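You operate a simulated robot arm through the tools that you are given. There is no shell and no other tool. Be economical: measure what you need, move in short steps, check, and stop when the job is done.

You are at the controls of a simulated robot arm. One attempt, no reset.

## Task
Measure sugar to the cup's HALF line and tip it into the green bowl.
Fine: it comes from the sugar tub; tub and cup go back, the lid goes on again; spill nothing.

Only the result counts: the job must be done as asked and must still hold three seconds after the hand-in. Knocking over, shifting, dropping, spilling or breaking anything else fails it. A push-on lid holds only when it is set on centred and level and pressed home; a screw cap is set on level and turned clockwise until tight.

## Robot
A 7-joint arm with a two-finger parallel gripper, fixed in place. Base frame: the origin is at the foot of the arm, x ahead of it, y to its left, z up; the work surface is at about z = 0. Readings come in m, rad, newtons and seconds.
With the tool pointing down near the work surface it reaches from about 0.24 to 0.62 m from the base axis. Its first joint turns from -1.152 to 1.152 rad. Payload 2.6 kg.
Tool frame: the origin (TCP) lies between the finger pads and is the grasp point; the fingertips stand 0.03 m ahead of it; z points along the fingers, y is the line along which they close. The gripper opens to 0.094 m. The fingers are 0.028 m wide and 0.01 m thick; the gripper's body (0.05 by 0.096 m) begins 0.055 m behind the TCP.
Orientation is that of the tool frame in the base frame, as a unit quaternion [w, x, y, z]. With the fingers straight down and closing along the base's y, the tool's x points along the base's -x, its y along +y and its z along -z.

## Interface
- The arm moves only by the tool jog_arm. Its argument "deltas" is a list of rows, each a list of 7 numbers: the shift along the tool's x, y, z in m, then the turn, a rotation vector about the tool's x, y, z in rad, then the opening, from 0 (shut) to 1 (fully open). In form: [[dx, dy, dz, wx, wy, wz, grip], ...]. A call has 1 to 10 rows; each row is the pose to reach, as a shift and turn from the pose commanded when the call began, along the tool's axes at that moment. A row lasts 0.2 s, in which the tool goes at most 0.05 m and 0.15 rad; a call with a longer step from one row to the next is refused whole, and so is a gripper value outside its range. Where a pose cannot be reached the arm comes as near as it can. A force on the tool above 40 N (or 10 N above the force at the start of the call, whichever is more), or a blocked arm, ends the call early, and 0.2 s more pass. Each finger travels about 0.072 m/s and halts on what it meets, pressing with about 34 N; the grip force reading is that of the motor and also rises with nothing between the fingers. The clock runs only during rows and for 0.2 s after the last one: add rows that repeat a pose to give the fingers time. The reply holds the time, the measured pose of the TCP, the force on the tool along the base axes, the opening and the grip force, in the units named above and with some noise.
- Cameras (640 x 400 px; columns grow to the right, rows downward): "scene" is fixed at [-0.0362, 0.4174, 0.5609]; the picture's right is [-0.99, 0.12, 0.00], its down [0.07, 0.60, -0.80] and it looks along [-0.10, -0.79, -0.60] (base axes); focal length 214 px, centre (320, 200). "wrist" rides on the gripper at [-0.037, 0, -0.058] in the tool frame; the picture's right is [0.00, -1.00, 0.00], its down [0.97, 0.00, -0.24] and it looks along [0.24, 0.00, 0.97] (tool axes); focal length 218 px, centre (320, 200). There is no depth. A picture from a camera that has moved, and an enlarged one, comes with that camera's place and axes in the base frame and with its lens. The place of the scene camera against the robot may be out by one fixed shift of up to 0.012 m in any direction.
- snapshot(camera): a new picture of that camera. No time passes.
- inspect(camera, box): a new picture of the part [left, top, right, bottom] of that camera's present view, enlarged. No time passes.
- job_done(): hands the job in; it is judged then, once.

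Work in short steps. Places have to be worked out from the pictures, the camera data and where the tool is seen: move nearer, look again, correct. Check each grasp and each placing, and mend what went wrong. You have 120 turns and 84 pictures in all, those below and enlarged ones among them. Open the gripper and draw the arm clear of the work before you hand the job in, unless the task says otherwise; then end with one line.

The tools are called after ">>>" as a command line: name --pt "numbers of a row" for each row, then --argument value for the rest, lists and objects as JSON in quotes. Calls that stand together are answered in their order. jog_arm: Moves the arm, as the interface text tells. Its arguments: {"type":"object","properties":{"deltas":{"type":"array"}},"required":["deltas"]} The other tools are called the same way: snapshot (camera) takes a picture; inspect (camera, box) takes an enlarged picture of a part of a camera's view; job_done () hands the job in.

At the start:

```text
time: 0.0
ee_pos: [0.2677, -0.1254, 0.4611]
orientation: [-0.001, 0.001, 1.0, -0.001]
ft_force: [1.1, -0.3, -0.5]
grip_width: 0.094
gripper_force: 0.0
```

scene: 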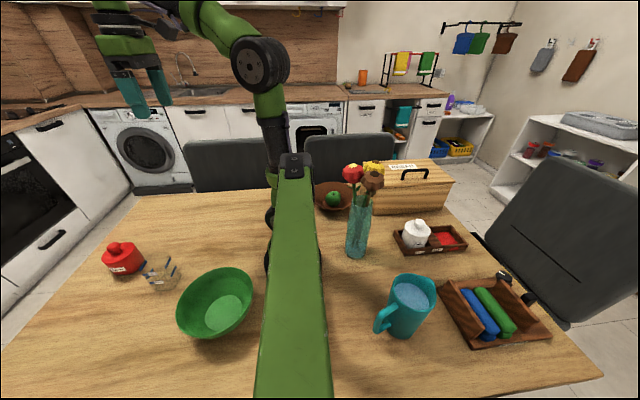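
wrist: 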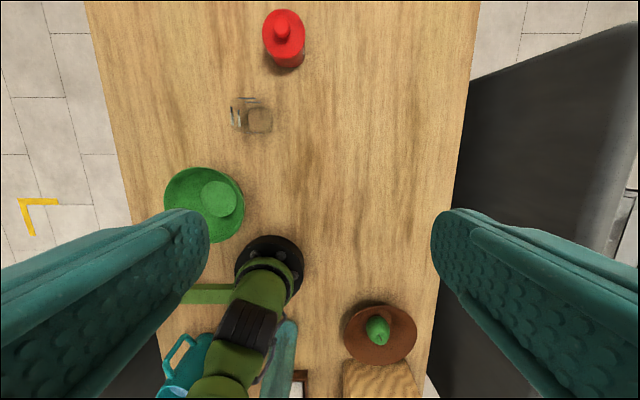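

I'll first look closely at the labels and the containers.

>>> inspect --camera "scene" --box '[90, 220, 270, 340]'

>>> inspect --camera "scene" --box '[370, 200, 480, 270]'

>>> inspect --camera "wrist" --box '[160, 0, 340, 250]'

```text
3.33 times, centred on (180, 280) of scene
camera zoom: at [-0.0362, 0.4174, 0.5609], right [-0.99, 0.12, 0.0], down [0.07, 0.6, -0.8], along [-0.1, -0.79, -0.6], focal length 715 px, centre (787, -67)
```

zoom: 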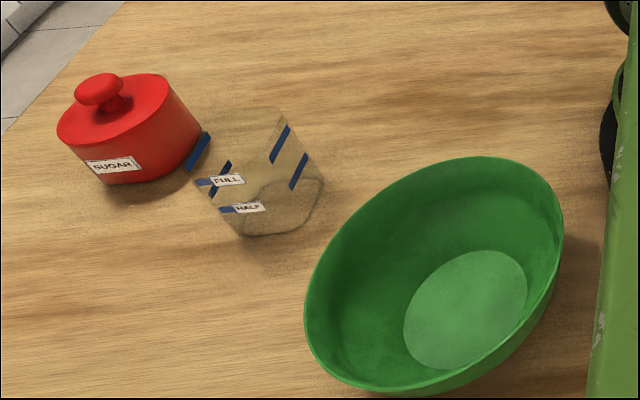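

```text
5.71 times, centred on (425, 235) of scene
camera zoom: at [-0.0362, 0.4174, 0.5609], right [-0.99, 0.12, 0.0], down [0.07, 0.6, -0.8], along [-0.1, -0.79, -0.6], focal length 1226 px, centre (-280, 0)
```

zoom: 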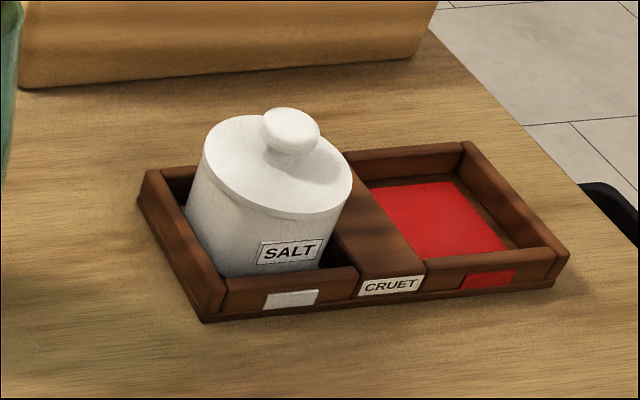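

```text
1.60 times, centred on (250, 125) of wrist
camera zoom: at [0.3045, -0.1267, 0.5205], right [0.0, -1.0, 0.0], down [-0.97, 0.0, 0.24], along [-0.24, 0.0, -0.97], focal length 349 px, centre (432, 320)
```

zoom: 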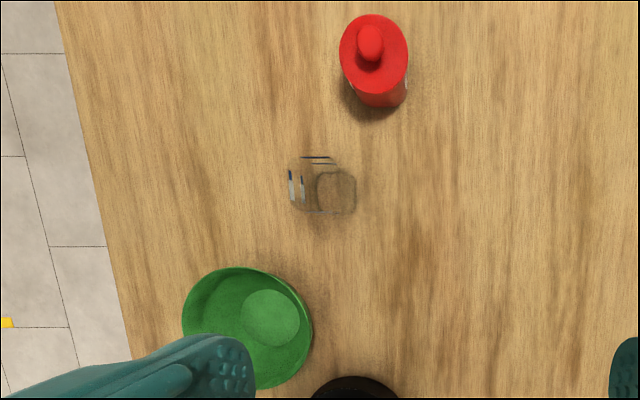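

The red tub reads SUGAR and stands near (0.48,-0.04). The clear cup is near (0.36,0.01) and the green bowl near (0.18,0.12). The cruet tray is behind the arm and out of reach, so "back" means the present spots. I'll move above the tub and cup for a better look.

>>> jog_arm --pt "-0.03 0.02 0.02 0 0 0 1" --pt "-0.06 0.04 0.045 0 0 0 1" --pt "-0.09 0.06 0.07 0 0 0 1" --pt "-0.12 0.08 0.09 0 0 0 1" --pt "-0.15 0.1 0.11 0 0 0 1" --pt "-0.17 0.11 0.13 0 0 0 1" --pt "-0.17 0.11 0.13 0 0 0 1"

>>> snapshot --camera "wrist"

>>> snapshot --camera "scene"

```text
time: 1.6
ee_pos: [0.4394, -0.012, 0.3308]
orientation: [0.0, 0.001, 1.0, 0.001]
ft_force: [-0.6, -0.7, 1.3]
grip_width: 0.0938
gripper_force: 0.1
```

```text
78 pictures are left
camera wrist: at [0.476, -0.0133, 0.3904], right [0.0, -1.0, 0.0], down [-0.97, 0.0, 0.24], along [-0.24, 0.0, -0.97], focal length 218 px, centre (320, 200)
```

wrist: 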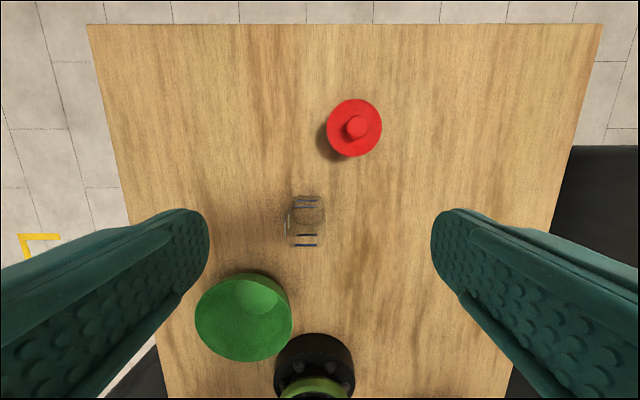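

```text
77 pictures are left
```

scene: 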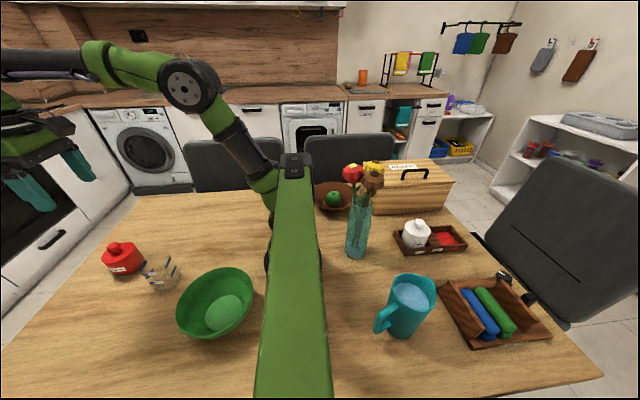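

The tub centre is near (0.501,-0.062) with a lid about 8 cm across. I'll zoom in on the tub and cup.

>>> inspect --camera "wrist" --box '[260, 80, 420, 260]'

>>> inspect --camera "scene" --box '[95, 230, 195, 300]'

```text
2.22 times, centred on (340, 170) of wrist
camera zoom: at [0.476, -0.0133, 0.3904], right [0.0, -1.0, 0.0], down [-0.97, 0.0, 0.24], along [-0.24, 0.0, -0.97], focal length 485 px, centre (276, 267)
```

zoom: 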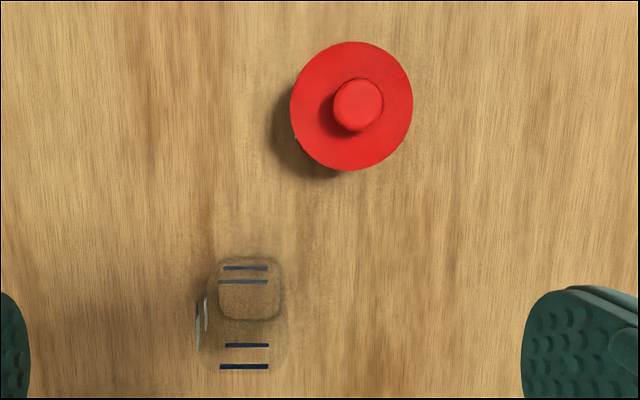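

```text
5.71 times, centred on (145, 265) of scene
camera zoom: at [-0.0362, 0.4174, 0.5609], right [-0.99, 0.12, 0.0], down [0.07, 0.6, -0.8], along [-0.1, -0.79, -0.6], focal length 1226 px, centre (1320, -171)
```

zoom: 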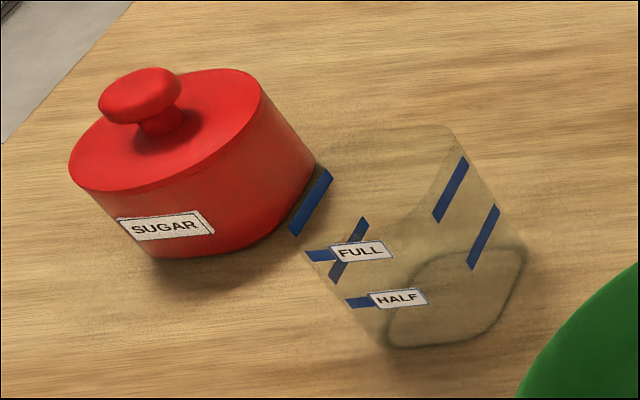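

The cup is a roughly 6 cm vertical-walled square at (0.361,0.008), with HALF about z 0.048 and FULL about 0.084. The bowl is near (0.178,0.125). I'll hover over the lid knob to refine its position.

>>> jog_arm --pt "-0.02 -0.015 0.03 0 0 0 1" --pt "-0.04 -0.03 0.06 0 0 0 1" --pt "-0.06 -0.045 0.09 0 0 0 1" --pt "-0.0616 -0.0505 0.12 0 0 0 1" --pt "-0.0616 -0.0505 0.13 0 0 0 1" --pt "-0.0616 -0.0505 0.13 0 0 0 1"

>>> snapshot --camera "wrist"

>>> snapshot --camera "scene"

```text
time: 3.0
ee_pos: [0.4994, -0.0649, 0.2017]
orientation: [-0.001, 0.0, 1.0, 0.0]
ft_force: [0.7, -0.1, 0.3]
grip_width: 0.094
gripper_force: 0.2
```

```text
74 pictures are left
camera wrist: at [0.5368, -0.066, 0.2602], right [0.0, -1.0, 0.0], down [-0.97, 0.0, 0.24], along [-0.24, 0.0, -0.97], focal length 218 px, centre (320, 200)
```

wrist: 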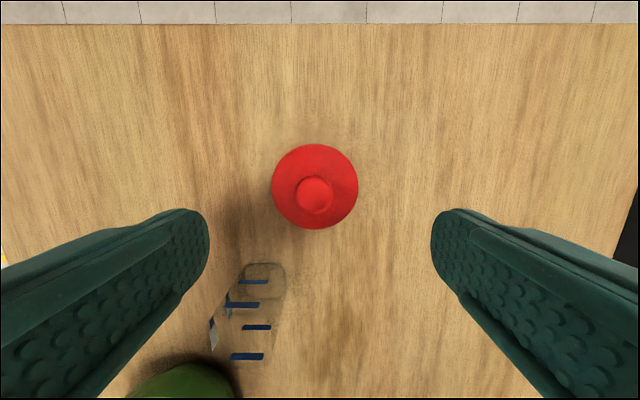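

```text
73 pictures are left
```

scene: 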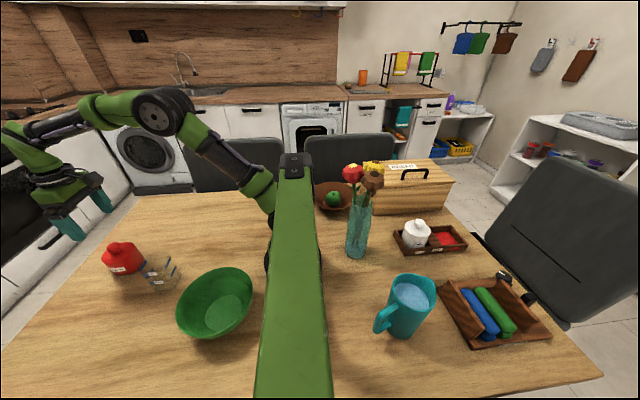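

The lid is about 4 mm to +y of the tool. The lid top is at roughly z 0.063, the knob top at about 0.092, and the knob is 28 mm wide. I'll descend to TCP z≈0.10 and look.

>>> jog_arm --pt "-0.001 0.004 0.035 0 0 0 1" --pt "-0.001 0.004 0.07 0 0 0 0.8" --pt "-0.001 0.004 0.095 0 0 0 0.6" --pt "-0.001 0.004 0.1 0 0 0 0.6" --pt "-0.001 0.004 0.1 0 0 0 0.6"

>>> snapshot --camera "wrist"

>>> inspect --camera "scene" --box '[50, 200, 210, 300]'

```text
time: 4.2
ee_pos: [0.5023, -0.0628, 0.1021]
orientation: [0.001, 0.001, 1.0, 0.0]
ft_force: [0.6, 0.5, -0.1]
grip_width: 0.0564
gripper_force: 0.0
```

```text
72 pictures are left
camera wrist: at [0.5384, -0.064, 0.1605], right [0.0, -1.0, 0.0], down [-0.97, 0.0, 0.24], along [-0.24, 0.0, -0.97], focal length 218 px, centre (320, 200)
```

wrist: 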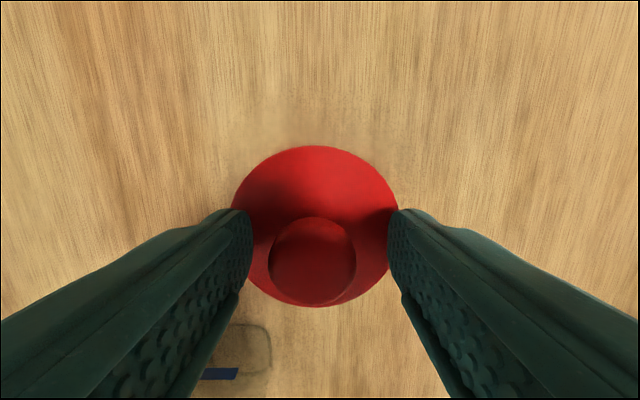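

```text
4.00 times, centred on (130, 250) of scene
camera zoom: at [-0.0362, 0.4174, 0.5609], right [-0.99, 0.12, 0.0], down [0.07, 0.6, -0.8], along [-0.1, -0.79, -0.6], focal length 858 px, centre (1080, 0)
```

zoom: 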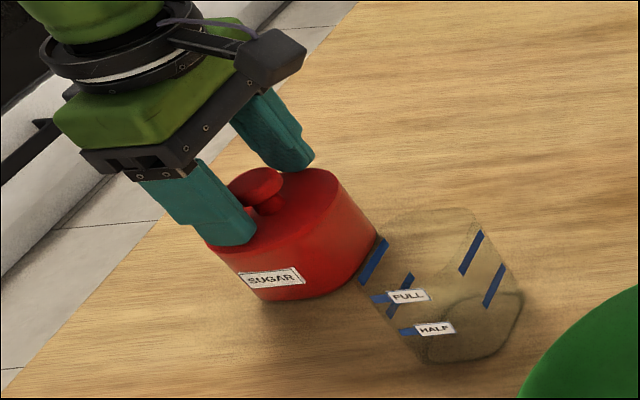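

The knob is between the fingers and the tips are just above the lid. I'll close on the knob.

>>> jog_arm --pt "0.001 0.002 0 0 0 0 0.4" --pt "0.001 0.002 0 0 0 0 0.2" --pt "0.001 0.002 0 0 0 0 0.1" --pt "0.001 0.002 0 0 0 0 0.1" --pt "0.001 0.002 0 0 0 0 0.1"

>>> inspect --camera "scene" --box '[50, 200, 210, 300]'

```text
time: 5.4
ee_pos: [0.5005, -0.0598, 0.1003]
orientation: [0.001, 0.0, 1.0, 0.0]
ft_force: [0.3, 1.0, 0.4]
grip_width: 0.0273
gripper_force: 34.4
```

```text
4.00 times, centred on (130, 250) of scene
camera zoom: at [-0.0362, 0.4174, 0.5609], right [-0.99, 0.12, 0.0], down [0.07, 0.6, -0.8], along [-0.1, -0.79, -0.6], focal length 858 px, centre (1080, 0)
```

zoom: 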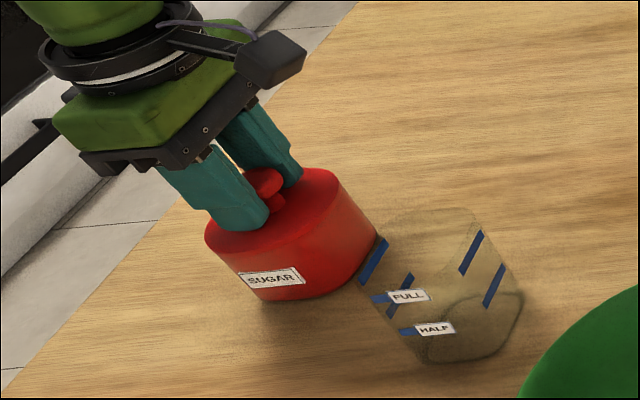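

I've gripped the knob (27 mm). I'll pull up gently and watch whether the lid parts from the tub.

>>> jog_arm --pt "0 0 -0.002 0 0 0 0.1" --pt "0 0 -0.004 0 0 0 0.1" --pt "0 0 -0.006 0 0 0 0.1" --pt "0 0 -0.008 0 0 0 0.1" --pt "0 0 -0.01 0 0 0 0.1"

>>> inspect --camera "scene" --box '[50, 200, 210, 300]'

```text
time: 6.6
ee_pos: [0.5001, -0.0596, 0.1124]
orientation: [-0.001, 0.0, 1.0, 0.0]
ft_force: [0.3, 0.2, -0.4]
grip_width: 0.0273
gripper_force: 33.9
```

```text
4.00 times, centred on (130, 250) of scene
camera zoom: at [-0.0362, 0.4174, 0.5609], right [-0.99, 0.12, 0.0], down [0.07, 0.6, -0.8], along [-0.1, -0.79, -0.6], focal length 858 px, centre (1080, 0)
```

zoom: 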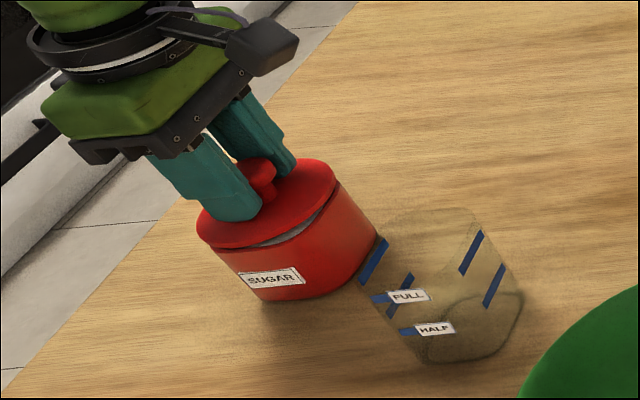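

The lid came off cleanly. I'll carry it to a free area near (0.43,-0.22).

>>> jog_arm --pt "0 0 -0.03 0 0 0 0.1" --pt "0 0 -0.06 0 0 0 0.1" --pt "0.02 -0.04 -0.06 0 0 0 0.1" --pt "0.04 -0.08 -0.06 0 0 0 0.1" --pt "0.06 -0.12 -0.06 0 0 0 0.1" --pt "0.07 -0.16 -0.06 0 0 0 0.1" --pt "0.07 -0.16 -0.03 0 0 0 0.1" --pt "0.07 -0.16 0.01 0 0 0 0.1" --pt "0.07 -0.16 0.03 0 0 0 0.1" --pt "0.07 -0.16 0.04 0 0 0 0.1"

>>> snapshot --camera "scene"

>>> inspect --camera "scene" --box '[40, 180, 200, 300]'

```text
time: 8.8
ee_pos: [0.4291, -0.2197, 0.0717]
orientation: [0.0, 0.001, 1.0, -0.001]
ft_force: [0.3, 1.2, -0.3]
grip_width: 0.0276
gripper_force: 34.2
```

```text
68 pictures are left
```

scene: 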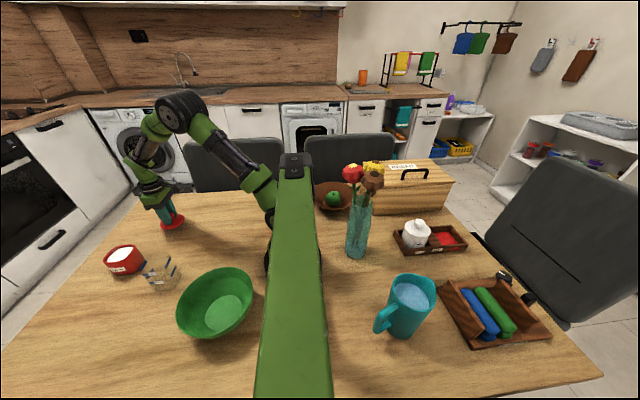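

```text
3.33 times, centred on (120, 240) of scene
camera zoom: at [-0.0362, 0.4174, 0.5609], right [-0.99, 0.12, 0.0], down [0.07, 0.6, -0.8], along [-0.1, -0.79, -0.6], focal length 715 px, centre (987, 67)
```

zoom: 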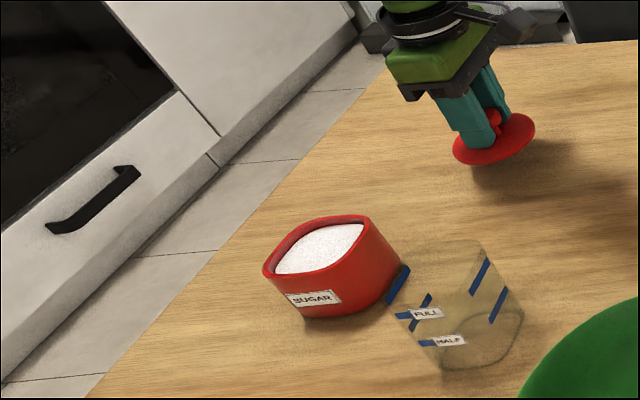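

The lid is a few cm above the table. I'll lower it until contact.

>>> jog_arm --pt "0 0 0.008 0 0 0 0.1" --pt "0 0 0.014 0 0 0 0.1" --pt "0 0 0.018 0 0 0 0.1" --pt "0 0 0.021 0 0 0 0.1" --pt "0 0 0.023 0 0 0 0.1" --pt "0 0 0.025 0 0 0 0.1"

>>> inspect --camera "scene" --box '[120, 170, 220, 240]'

```text
time: 10.2
ee_pos: [0.4296, -0.2205, 0.0462]
orientation: [0.0, 0.0, 1.0, 0.0]
ft_force: [-2.5, 1.8, 7.4]
grip_width: 0.0275
gripper_force: 34.1
```

```text
5.71 times, centred on (170, 205) of scene
camera zoom: at [-0.0362, 0.4174, 0.5609], right [-0.99, 0.12, 0.0], down [0.07, 0.6, -0.8], along [-0.1, -0.79, -0.6], focal length 1226 px, centre (1177, 171)
```

zoom: 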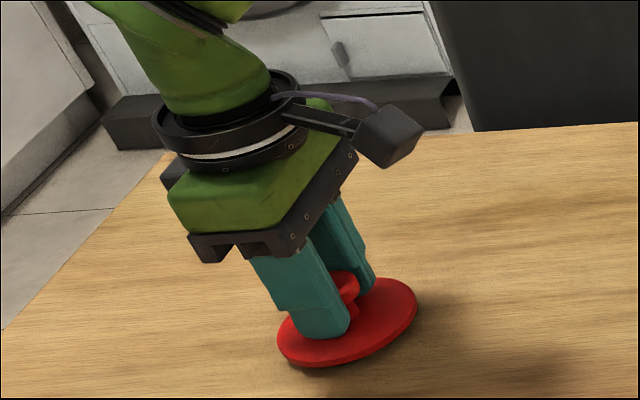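

The lid is resting on the table (7 N). I'll release and rise.

>>> jog_arm --pt "0 0 -0.001 0 0 0 0.3" --pt "0 0 -0.001 0 0 0 0.5" --pt "0 0 -0.001 0 0 0 0.6" --pt "0 0 -0.01 0 0 0 0.6" --pt "0 0 -0.04 0 0 0 0.6" --pt "0 0 -0.08 0 0 0 0.8" --pt "0 0 -0.12 0 0 0 1" --pt "-0.03 0.04 -0.14 0 0 0 1" --pt "-0.06 0.08 -0.14 0 0 0 1"

>>> snapshot --camera "wrist"

```text
refused: row 8 steps farther than a row can; nothing moved
```

```text
65 pictures are left
camera wrist: at [0.4664, -0.2215, 0.1062], right [0.0, -1.0, 0.0], down [-0.97, 0.0, 0.24], along [-0.24, 0.0, -0.97], focal length 218 px, centre (320, 200)
```

wrist: 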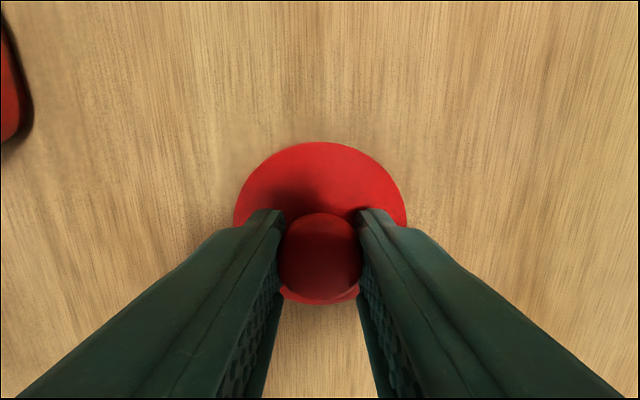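

That move was refused for one overlong step, so I'll shorten it and release.

>>> jog_arm --pt "0 0 -0.001 0 0 0 0.3" --pt "0 0 -0.001 0 0 0 0.5" --pt "0 0 -0.001 0 0 0 0.6" --pt "0 0 -0.01 0 0 0 0.6" --pt "0 0 -0.04 0 0 0 0.6" --pt "0 0 -0.08 0 0 0 0.8" --pt "0 0 -0.12 0 0 0 1" --pt "-0.02 0.035 -0.14 0 0 0 1" --pt "-0.04 0.07 -0.15 0 0 0 1"

>>> snapshot --camera "wrist"

```text
time: 12.2
ee_pos: [0.4721, -0.1497, 0.1952]
orientation: [0.001, 0.0, 1.0, 0.0]
ft_force: [0.4, -1.2, -0.1]
grip_width: 0.0941
gripper_force: 0.0
```

```text
64 pictures are left
camera wrist: at [0.5081, -0.1514, 0.254], right [0.0, -1.0, 0.0], down [-0.97, 0.0, 0.24], along [-0.24, 0.0, -0.97], focal length 218 px, centre (320, 200)
```

wrist: 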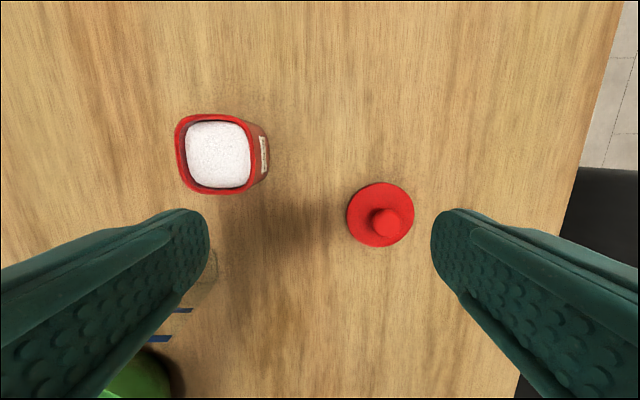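

The tub is a rounded square. I'll centre over it for exact width and rotation.

>>> jog_arm --pt "-0.015 0.045 0 0 0 0 1" --pt "-0.028 0.09 0 0 0 0 1" --pt "-0.028 0.09 0 0 0 0 1"

>>> inspect --camera "wrist" --box '[240, 130, 400, 230]'

>>> inspect --camera "scene" --box '[95, 230, 195, 300]'

```text
time: 13.0
ee_pos: [0.4965, -0.0581, 0.1984]
orientation: [-0.001, 0.001, 1.0, -0.001]
ft_force: [0.9, 0.0, -0.3]
grip_width: 0.0941
gripper_force: 0.1
```

```text
4.00 times, centred on (320, 180) of wrist
camera zoom: at [0.5342, -0.0599, 0.2574], right [0.0, -1.0, 0.0], down [-0.97, 0.0, 0.24], along [-0.24, 0.0, -0.97], focal length 873 px, centre (320, 280)
```

zoom: 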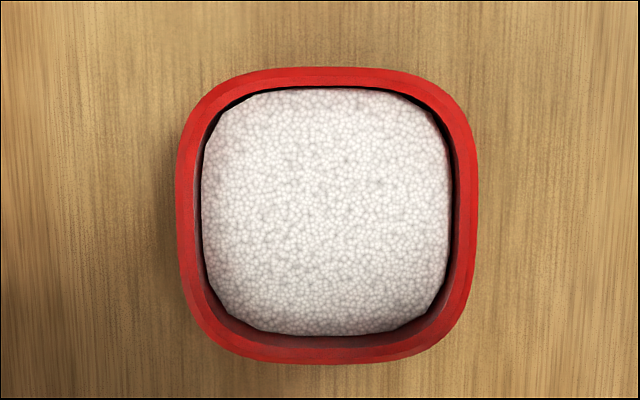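

```text
5.71 times, centred on (145, 265) of scene
camera zoom: at [-0.0362, 0.4174, 0.5609], right [-0.99, 0.12, 0.0], down [0.07, 0.6, -0.8], along [-0.1, -0.79, -0.6], focal length 1226 px, centre (1320, -171)
```

zoom: 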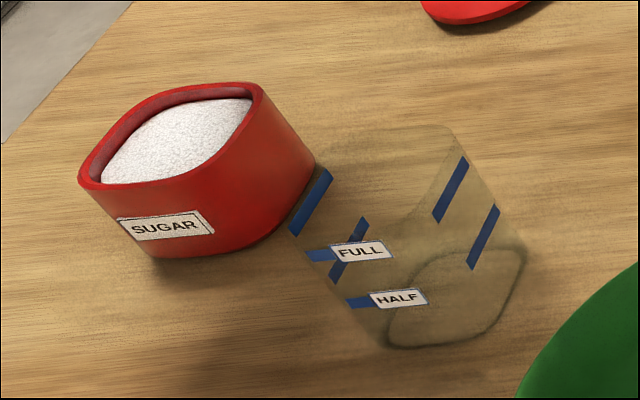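

The tub is 68 mm square outside, nearly full, centred about 2.6 mm further in x. Before grasping it I'll rehearse the pour tilt empty, above the cup, to see if the arm reaches it.

>>> jog_arm --pt "0.01 0.007 -0.02 0 -0.14 0 1" --pt "0.02 0.014 -0.04 0 -0.28 0 1" --pt "0.03 0.021 -0.05 0 -0.42 0 1" --pt "0.04 0.028 -0.05 0 -0.56 0 1" --pt "0.05 0.035 -0.05 0 -0.7 0 1" --pt "0.06 0.042 -0.05 0 -0.84 0 1" --pt "0.07 0.049 -0.05 0 -0.98 0 1" --pt "0.08 0.056 -0.05 0 -1.12 0 1" --pt "0.09 0.063 -0.05 0 -1.26 0 1" --pt "0.097 0.066 -0.05 0 -1.4 0 1"

>>> snapshot --camera "scene"

>>> snapshot --camera "wrist"

```text
time: 15.2
ee_pos: [0.4159, 0.0057, 0.2522]
orientation: [0.644, 0.0, 0.765, 0.001]
ft_force: [0.4, -0.1, 0.6]
grip_width: 0.094
gripper_force: 0.0
out of reach, approached as far as the arm can: row 7, 8, 10
```

```text
61 pictures are left
```

scene: 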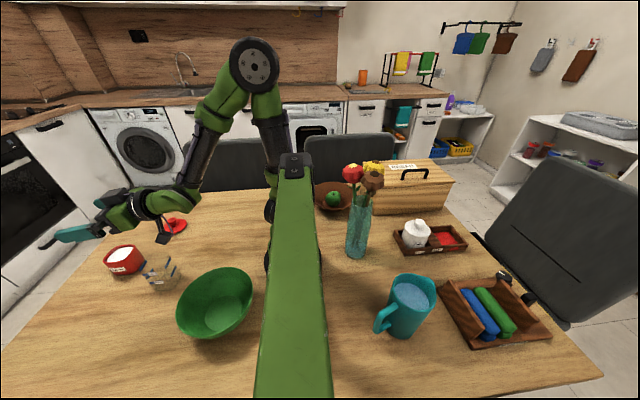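

```text
60 pictures are left
camera wrist: at [0.3655, 0.0047, 0.2993], right [0.0, -1.0, 0.0], down [-0.4, 0.0, -0.92], along [0.92, 0.0, -0.4], focal length 218 px, centre (320, 200)
```

wrist: 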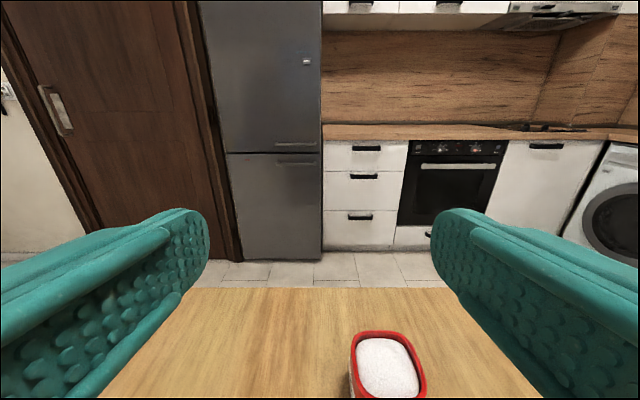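

Radial tilt reaches only x≥0.416, too far out for the cup. I'll untilt and instead rehearse with the tool yawed 90°, so it points toward -y with the wrist outboard on the left. That should also suit the bowl.

>>> jog_arm --pt "0 0 0 0 0.14 0 1" --pt "0 0 0 0 0.28 0 1" --pt "0 0 0 0 0.42 0 1" --pt "0 0 0 0 0.56 0 1" --pt "0 0 0 0 0.7 0 1" --pt "0 0 0 0 0.84 0 1" --pt "0 0 0 0 0.98 0 1" --pt "0 0 0 0 1.12 0 1" --pt "0 0 0 0 1.26 0 1" --pt "0 0 0 0 1.4 0 1"

>>> jog_arm --pt "0 0 -0.01 0 0 0.14 1" --pt "0 0 -0.02 0 0 0.28 1" --pt "0 0 -0.03 0 0 0.42 1" --pt "0 0 -0.03 0 0 0.56 1" --pt "0 0 -0.03 0 0 0.7 1" --pt "0 0 -0.03 0 0 0.84 1" --pt "0 0 -0.03 0 0 0.98 1" --pt "0 0 -0.03 0 0 1.12 1" --pt "0 0 -0.03 0 0 1.26 1" --pt "0 0 -0.03 0 0 1.4 1"

```text
time: 17.4
ee_pos: [0.4165, 0.0064, 0.2528]
orientation: [0.0, 0.001, 1.0, -0.001]
ft_force: [-0.2, -0.3, 0.0]
grip_width: 0.094
gripper_force: 0.1
out of reach, approached as far as the arm can: row 4
```

```text
time: 19.6
ee_pos: [0.4163, 0.0063, 0.2814]
orientation: [0.0, 0.646, 0.764, 0.0]
ft_force: [-0.4, 0.2, -1.1]
grip_width: 0.0937
gripper_force: 0.1
```

Yaw works. I'll finish the yaw, shift over the cup, then rehearse the tilt.

>>> jog_arm --pt "-0.005 -0.03 0 0 0 0.1 1" --pt "-0.0104 -0.0576 0 0 0 0.1708 1" --pt "-0.0104 -0.0576 0 0 0 0.1708 1"

>>> jog_arm --pt "0 0 0 0 -0.15 0 1" --pt "0 0 0 0 -0.3 0 1" --pt "0 0 0 0 -0.45 0 1" --pt "0 0 0 0 -0.6 0 1" --pt "0 0 0 0 -0.75 0 1" --pt "0 0 0 0 -0.9 0 1" --pt "0 0 0 0 -1.05 0 1" --pt "0 0 0 0 -1.2 0 1" --pt "0 0 0 0 -1.35 0 1" --pt "0 0 0 0 -1.5 0 1"

>>> snapshot --camera "scene"

```text
time: 20.4
ee_pos: [0.3608, -0.0118, 0.2817]
orientation: [-0.001, 0.708, 0.706, 0.0]
ft_force: [0.5, 0.1, 0.4]
grip_width: 0.094
gripper_force: 0.0
```

```text
time: 22.6
ee_pos: [0.3597, -0.0138, 0.2818]
orientation: [0.482, 0.518, 0.516, -0.483]
ft_force: [-0.3, -0.3, -0.6]
grip_width: 0.0939
gripper_force: 0.1
```

```text
59 pictures are left
```

scene: 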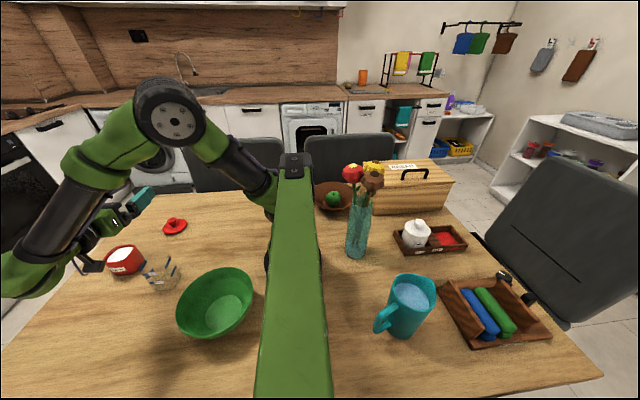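

Full reach here. I'll test a lower and further tilt (about 120°).

>>> jog_arm --pt "0.02 0 0 0 -0.12 0 1" --pt "0.04 0 0 0 -0.24 0 1" --pt "0.06 0 0 0 -0.36 0 1" --pt "0.08 0 0 0 -0.48 0 1" --pt "0.09 0 0 0 -0.6 0 1" --pt "0.09 0 0 0 -0.6 0 1"

>>> snapshot --camera "scene"

```text
time: 24.0
ee_pos: [0.3598, -0.0089, 0.1908]
orientation: [0.614, 0.352, 0.351, -0.613]
ft_force: [0.1, -0.4, -0.4]
grip_width: 0.094
gripper_force: 0.1
```

```text
58 pictures are left
```

scene: 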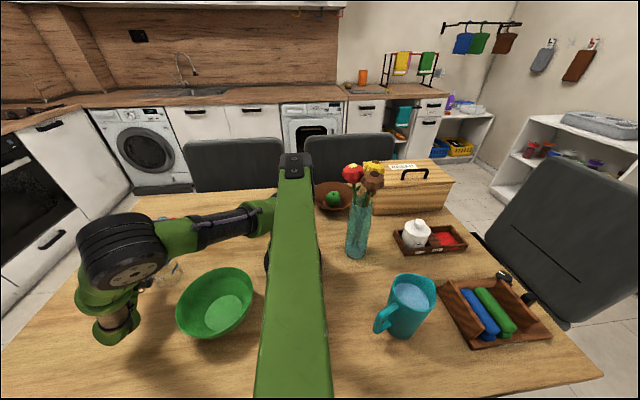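

At 120° and low, the elbow dropped near the table, so I'll avoid that combination. Backing out along the same path.

>>> jog_arm --pt "-0.0165 0 0.0113 0 0.12 0 1" --pt "-0.033 0 0.0226 0 0.24 0 1" --pt "-0.0495 0 0.034 0 0.36 0 1" --pt "-0.066 0 0.045 0 0.48 0 1" --pt "-0.0743 0 0.0508 0 0.6 0 1" --pt "-0.0743 0 0.0508 0 0.6 0 1"

>>> snapshot --camera "scene"

```text
time: 25.4
ee_pos: [0.3607, -0.0139, 0.2809]
orientation: [0.482, 0.518, 0.517, -0.482]
ft_force: [-0.4, -0.4, -0.4]
grip_width: 0.0939
gripper_force: 0.1
```

```text
57 pictures are left
```

scene: 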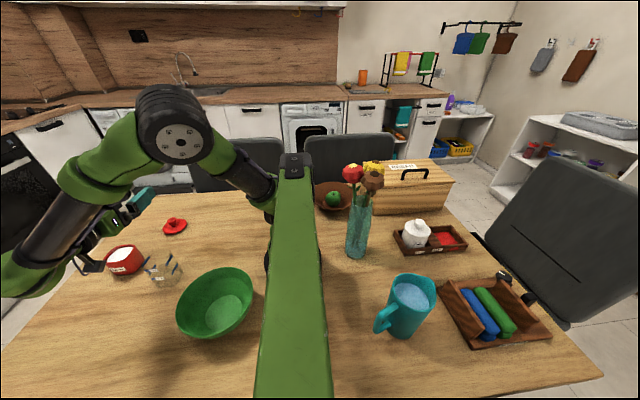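

I'll untilt, then move above the tub at this yaw.

>>> jog_arm --pt "0 0 0 0 0.15 0 1" --pt "0 0 0 0 0.3 0 1" --pt "0 0 0 0 0.45 0 1" --pt "0 0 0 0 0.6 0 1" --pt "0 0 0 0 0.75 0 1" --pt "0 0 0 0 0.9 0 1" --pt "0 0 0 0 1.05 0 1" --pt "0 0 0 0 1.2 0 1" --pt "0 0 0 0 1.35 0 1" --pt "0 0 0 0 1.5 0 1"

>>> jog_arm --pt "-0.01 0.04 0.02 0 0 0 1" --pt "-0.02 0.08 0.04 0 0 0 1" --pt "-0.03 0.12 0.06 0 0 0 1" --pt "-0.048 0.139 0.09 0 0 0 1" --pt "-0.048 0.139 0.12 0 0 0 1" --pt "-0.048 0.139 0.14 0 0 0 1" --pt "-0.048 0.139 0.14 0 0 0 1"

>>> snapshot --camera "wrist"

```text
time: 27.6
ee_pos: [0.361, -0.0132, 0.2809]
orientation: [-0.001, 0.707, 0.707, 0.002]
ft_force: [0.9, 0.6, -0.6]
grip_width: 0.0941
gripper_force: 0.1
```

```text
time: 29.2
ee_pos: [0.4996, -0.0616, 0.1423]
orientation: [0.0, 0.707, 0.707, 0.0]
ft_force: [0.2, 0.6, 0.5]
grip_width: 0.094
gripper_force: 0.2
```

```text
56 pictures are left
camera wrist: at [0.4991, -0.1008, 0.2011], right [-1.0, 0.0, 0.0], down [0.0, 0.97, 0.24], along [0.0, 0.24, -0.97], focal length 218 px, centre (320, 200)
```

wrist: 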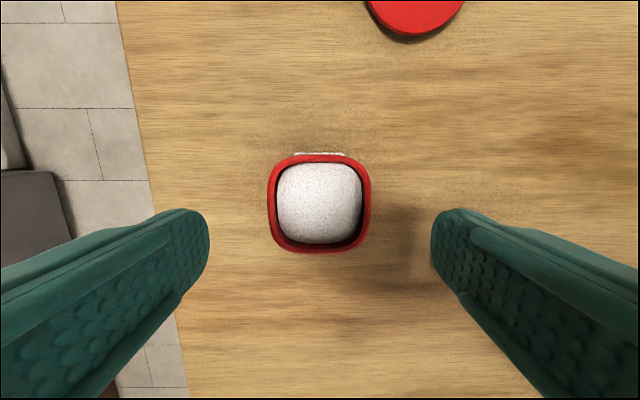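

The tub is centred between the fingers. I'll descend to z≈0.038 and close slowly.

>>> jog_arm --pt "0 0 0.04 0 0 0 1" --pt "0 0 0.075 0 0 0 1" --pt "0 0 0.095 0 0 0 1" --pt "0 0 0.104 0 0 0 1" --pt "0 0 0.104 0 0 0 0.85" --pt "0 0 0.104 0 0 0 0.7" --pt "0 0 0.104 0 0 0 0.65" --pt "0 0 0.104 0 0 0 0.6" --pt "0 0 0.104 0 0 0 0.6"

>>> snapshot --camera "wrist"

```text
time: 31.2
ee_pos: [0.4987, -0.0629, 0.0376]
orientation: [0.0, 0.708, 0.706, 0.0]
ft_force: [0.5, 0.6, 0.0]
grip_width: 0.0678
gripper_force: 33.8
```

```text
55 pictures are left
camera wrist: at [0.4989, -0.1006, 0.0971], right [-1.0, 0.0, 0.0], down [0.0, 0.97, 0.24], along [0.0, 0.24, -0.97], focal length 218 px, centre (320, 200)
```

wrist: 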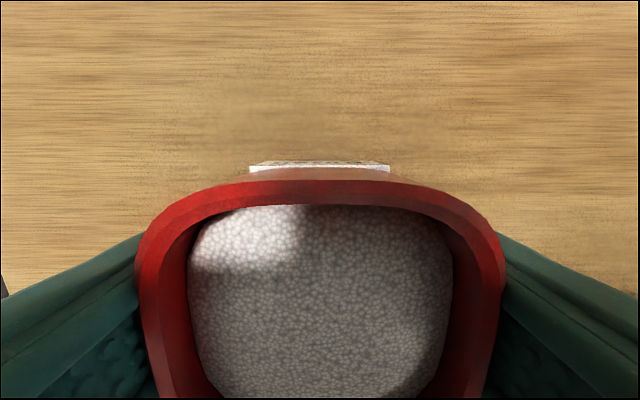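

Gripped at 67.8 mm; home TCP is ≈(0.499,-0.062,0.038). I'll lift and carry level to beside the cup.

>>> jog_arm --pt "0 0 -0.01 0 0 0 0.6" --pt "0 0 -0.04 0 0 0 0.6" --pt "0 0 -0.08 0 0 0 0.6" --pt "0 0 -0.12 0 0 0 0.6" --pt "0 0 -0.147 0 0 0 0.6" --pt "0 -0.035 -0.147 0 0 0 0.6" --pt "0 -0.07 -0.147 0 0 0 0.6" --pt "0.01 -0.1 -0.147 0 0 0 0.6" --pt "0.02 -0.125 -0.147 0 0 0 0.6" --pt "0.032 -0.138 -0.147 0 0 0 0.6"

>>> snapshot --camera "wrist"

>>> inspect --camera "scene" --box '[80, 200, 240, 300]'

```text
time: 33.4
ee_pos: [0.3611, -0.0264, 0.1847]
orientation: [0.0, 0.708, 0.706, 0.0]
ft_force: [-0.3, 0.3, -4.8]
grip_width: 0.0681
gripper_force: 33.8
```

```text
54 pictures are left
camera wrist: at [0.3616, -0.0666, 0.2434], right [-1.0, 0.0, 0.0], down [0.0, 0.97, 0.24], along [0.0, 0.24, -0.97], focal length 218 px, centre (320, 200)
```

wrist: 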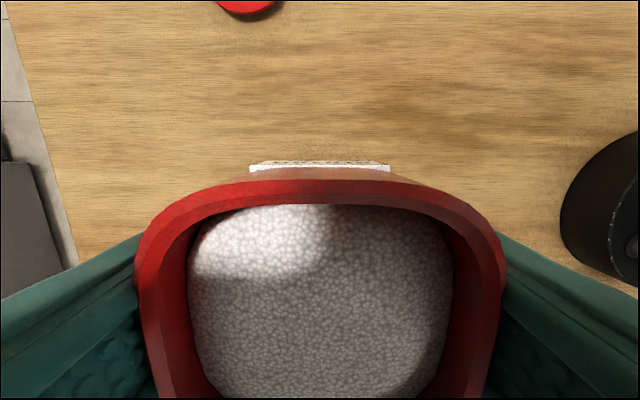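

```text
4.00 times, centred on (160, 250) of scene
camera zoom: at [-0.0362, 0.4174, 0.5609], right [-0.99, 0.12, 0.0], down [0.07, 0.6, -0.8], along [-0.1, -0.79, -0.6], focal length 858 px, centre (960, 0)
```

zoom: 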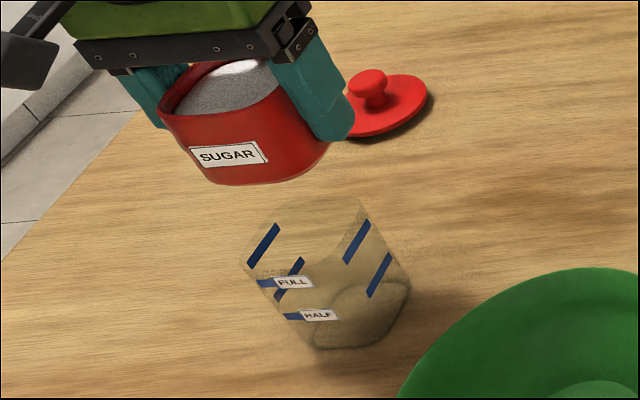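

Tub and sugar weigh about 4.9 N. The lip is over the cup, so I'll begin tilting gradually to about 26° and check.

>>> jog_arm --pt "-0.002 0 0.005 0 -0.1 0 0.6" --pt "-0.003 0 0.01 0 -0.2 0 0.6" --pt "-0.004 0 0.012 0 -0.3 0 0.6" --pt "-0.004 0 0.012 0 -0.38 0 0.6" --pt "-0.004 0 0.012 0 -0.45 0 0.6" --pt "-0.004 0 0.012 0 -0.45 0 0.6"

>>> inspect --camera "scene" --box '[80, 200, 240, 300]'

```text
time: 34.8
ee_pos: [0.3616, -0.033, 0.1707]
orientation: [0.158, 0.69, 0.689, -0.158]
ft_force: [0.6, -0.3, -3.2]
grip_width: 0.0681
gripper_force: 34.1
```

```text
4.00 times, centred on (160, 250) of scene
camera zoom: at [-0.0362, 0.4174, 0.5609], right [-0.99, 0.12, 0.0], down [0.07, 0.6, -0.8], along [-0.1, -0.79, -0.6], focal length 858 px, centre (960, 0)
```

zoom: 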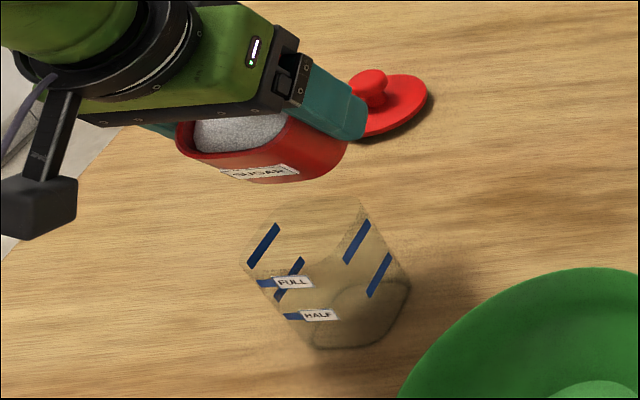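

No flow yet. I'll tilt further in small increments.

>>> jog_arm --pt "0 0 0 0 -0.06 0 0.6" --pt "0 0 0 0 -0.12 0 0.6" --pt "0 0 0 0 -0.18 0 0.6" --pt "0 0 0 0 -0.18 0 0.6"

>>> inspect --camera "scene" --box '[80, 200, 240, 300]'

```text
time: 35.8
ee_pos: [0.3616, -0.0333, 0.1725]
orientation: [0.219, 0.673, 0.671, -0.219]
ft_force: [0.6, -0.2, -4.1]
grip_width: 0.068
gripper_force: 33.7
```

```text
4.00 times, centred on (160, 250) of scene
camera zoom: at [-0.0362, 0.4174, 0.5609], right [-0.99, 0.12, 0.0], down [0.07, 0.6, -0.8], along [-0.1, -0.79, -0.6], focal length 858 px, centre (960, 0)
```

zoom: 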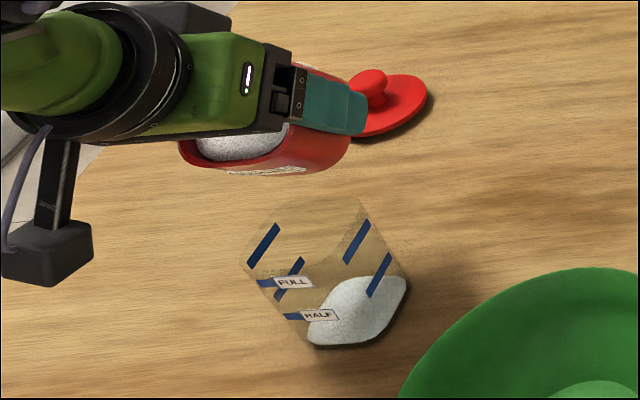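

Sugar has started to flow into the cup. I'll look closer and check for spill.

>>> inspect --camera "scene" --box '[130, 240, 194, 290]'

>>> jog_arm --pt "0 0 0 0 0 0 0.6"

>>> inspect --camera "scene" --box '[130, 240, 194, 290]'

```text
8.00 times, centred on (162, 265) of scene
camera zoom: at [-0.0362, 0.4174, 0.5609], right [-0.99, 0.12, 0.0], down [0.07, 0.6, -0.8], along [-0.1, -0.79, -0.6], focal length 1716 px, centre (1584, -320)
```

zoom: 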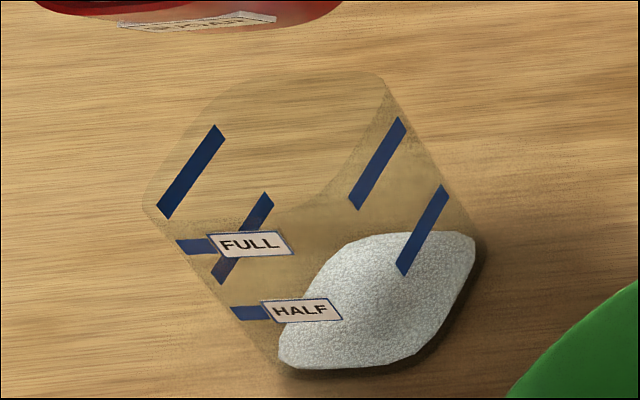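

```text
time: 36.2
ee_pos: [0.3623, -0.0333, 0.1725]
orientation: [0.219, 0.672, 0.672, -0.219]
ft_force: [-0.7, -0.5, -4.2]
grip_width: 0.0681
gripper_force: 33.4
```

```text
8.00 times, centred on (162, 265) of scene
camera zoom: at [-0.0362, 0.4174, 0.5609], right [-0.99, 0.12, 0.0], down [0.07, 0.6, -0.8], along [-0.1, -0.79, -0.6], focal length 1716 px, centre (1584, -320)
```

zoom: 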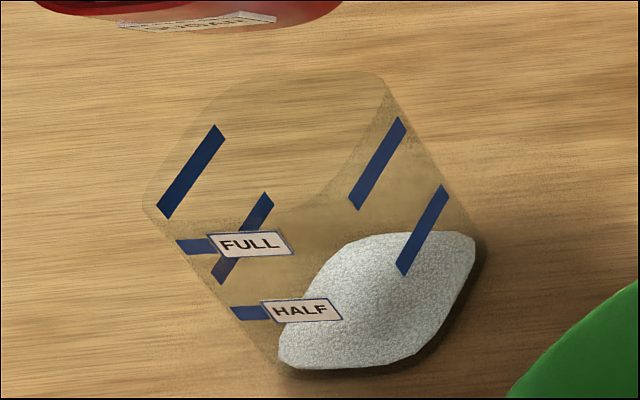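

The flow has settled and scales with the tilt; the level is at about z 0.017. I'll keep tilting by about 0.3 rad.

>>> jog_arm --pt "0 0 0 0 -0.06 0 0.6" --pt "0.001 0 -0.001 0 -0.12 0 0.6" --pt "0.002 0 -0.0015 0 -0.18 0 0.6" --pt "0.003 0 -0.002 0 -0.24 0 0.6" --pt "0.004 0 -0.003 0 -0.3 0 0.6" --pt "0.004 0 -0.003 0 -0.3 0 0.6"

>>> inspect --camera "scene" --box '[130, 240, 194, 290]'

```text
time: 37.6
ee_pos: [0.3608, -0.0294, 0.1721]
orientation: [0.317, 0.632, 0.632, -0.316]
ft_force: [0.1, 0.1, -3.8]
grip_width: 0.068
gripper_force: 34.3
```

```text
8.00 times, centred on (162, 265) of scene
camera zoom: at [-0.0362, 0.4174, 0.5609], right [-0.99, 0.12, 0.0], down [0.07, 0.6, -0.8], along [-0.1, -0.79, -0.6], focal length 1716 px, centre (1584, -320)
```

zoom: 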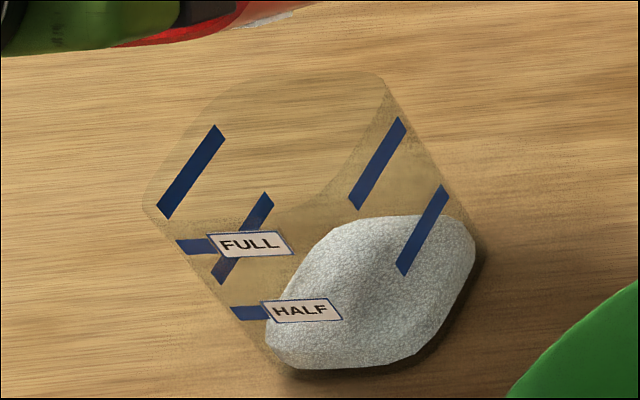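

The level is rising, still below HALF. Continuing.

>>> jog_arm --pt "0 0 0 0 -0.06 0 0.6" --pt "0.001 0 -0.001 0 -0.12 0 0.6" --pt "0.002 0 -0.002 0 -0.18 0 0.6" --pt "0.003 0 -0.003 0 -0.24 0 0.6" --pt "0.003 0 -0.004 0 -0.3 0 0.6" --pt "0.003 0 -0.004 0 -0.3 0 0.6"

>>> inspect --camera "scene" --box '[130, 240, 194, 290]'

```text
time: 39.0
ee_pos: [0.3618, -0.0234, 0.1725]
orientation: [0.408, 0.578, 0.576, -0.409]
ft_force: [0.3, 0.1, -2.6]
grip_width: 0.0682
gripper_force: 34.1
```

```text
8.00 times, centred on (162, 265) of scene
camera zoom: at [-0.0362, 0.4174, 0.5609], right [-0.99, 0.12, 0.0], down [0.07, 0.6, -0.8], along [-0.1, -0.79, -0.6], focal length 1716 px, centre (1584, -320)
```

zoom: 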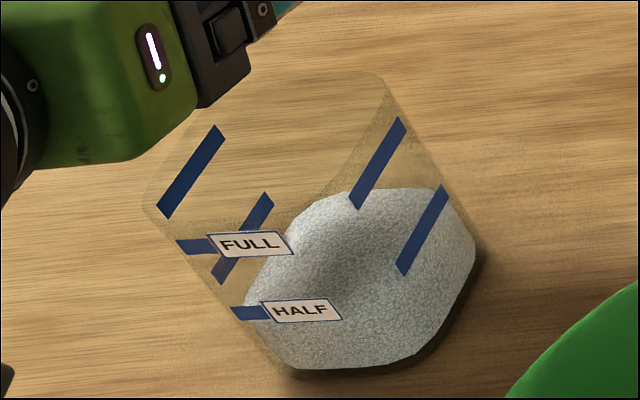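

The level is near HALF. I'll zoom tightly to judge.

>>> inspect --camera "scene" --box '[150, 260, 182, 288]'

```text
14.29 times, centred on (166, 274) of scene
camera zoom: at [-0.0362, 0.4174, 0.5609], right [-0.99, 0.12, 0.0], down [0.07, 0.6, -0.8], along [-0.1, -0.79, -0.6], focal length 3064 px, centre (2520, -857)
```

zoom: 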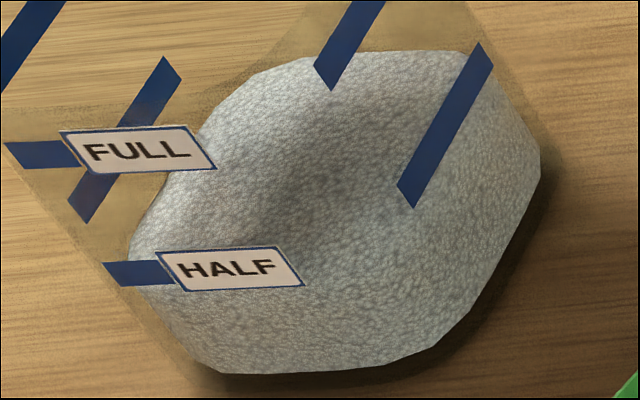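

From the left and back surface edges, I judge the level to be still about 11 mm below HALF. I'll tilt another 0.2 rad.

>>> jog_arm --pt "0 0 0 0 -0.06 0 0.6" --pt "0 0 -0.001 0 -0.12 0 0.6" --pt "0 0 -0.003 0 -0.2 0 0.6" --pt "0 0 -0.003 0 -0.2 0 0.6"

>>> inspect --camera "scene" --box '[150, 260, 182, 288]'

```text
time: 40.0
ee_pos: [0.3633, -0.0203, 0.1736]
orientation: [0.464, 0.534, 0.533, -0.464]
ft_force: [0.3, 0.3, -3.1]
grip_width: 0.068
gripper_force: 34.1
```

```text
14.29 times, centred on (166, 274) of scene
camera zoom: at [-0.0362, 0.4174, 0.5609], right [-0.99, 0.12, 0.0], down [0.07, 0.6, -0.8], along [-0.1, -0.79, -0.6], focal length 3064 px, centre (2520, -857)
```

zoom: 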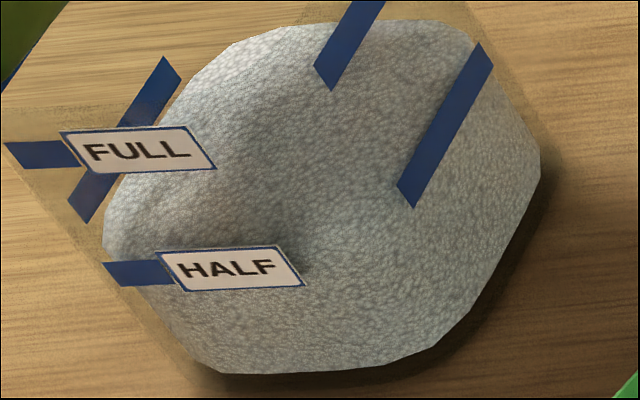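

That rose about 8 mm and a few mm remain. I'll add 0.06 rad.

>>> jog_arm --pt "0 0 0 0 -0.03 0 0.6" --pt "0 0 -0.001 0 -0.06 0 0.6" --pt "0 0 -0.001 0 -0.06 0 0.6"

>>> inspect --camera "scene" --box '[150, 260, 182, 288]'

>>> snapshot --camera "wrist"

```text
time: 40.8
ee_pos: [0.3615, -0.0192, 0.1739]
orientation: [0.48, 0.52, 0.519, -0.48]
ft_force: [0.0, 0.1, -2.9]
grip_width: 0.0676
gripper_force: 34.1
```

```text
14.29 times, centred on (166, 274) of scene
camera zoom: at [-0.0362, 0.4174, 0.5609], right [-0.99, 0.12, 0.0], down [0.07, 0.6, -0.8], along [-0.1, -0.79, -0.6], focal length 3064 px, centre (2520, -857)
```

zoom: 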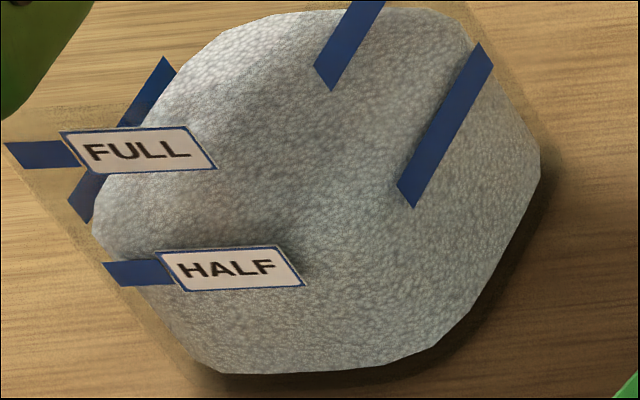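

```text
43 pictures are left
camera wrist: at [0.3618, 0.0338, 0.2167], right [-1.0, 0.0, 0.0], down [0.0, 0.32, -0.95], along [0.0, -0.95, -0.32], focal length 218 px, centre (320, 200)
```

wrist: 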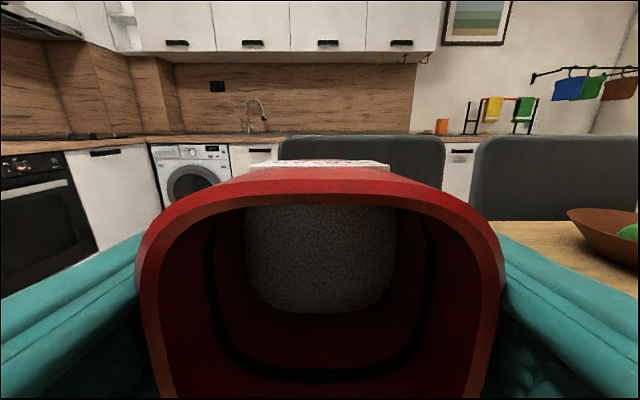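

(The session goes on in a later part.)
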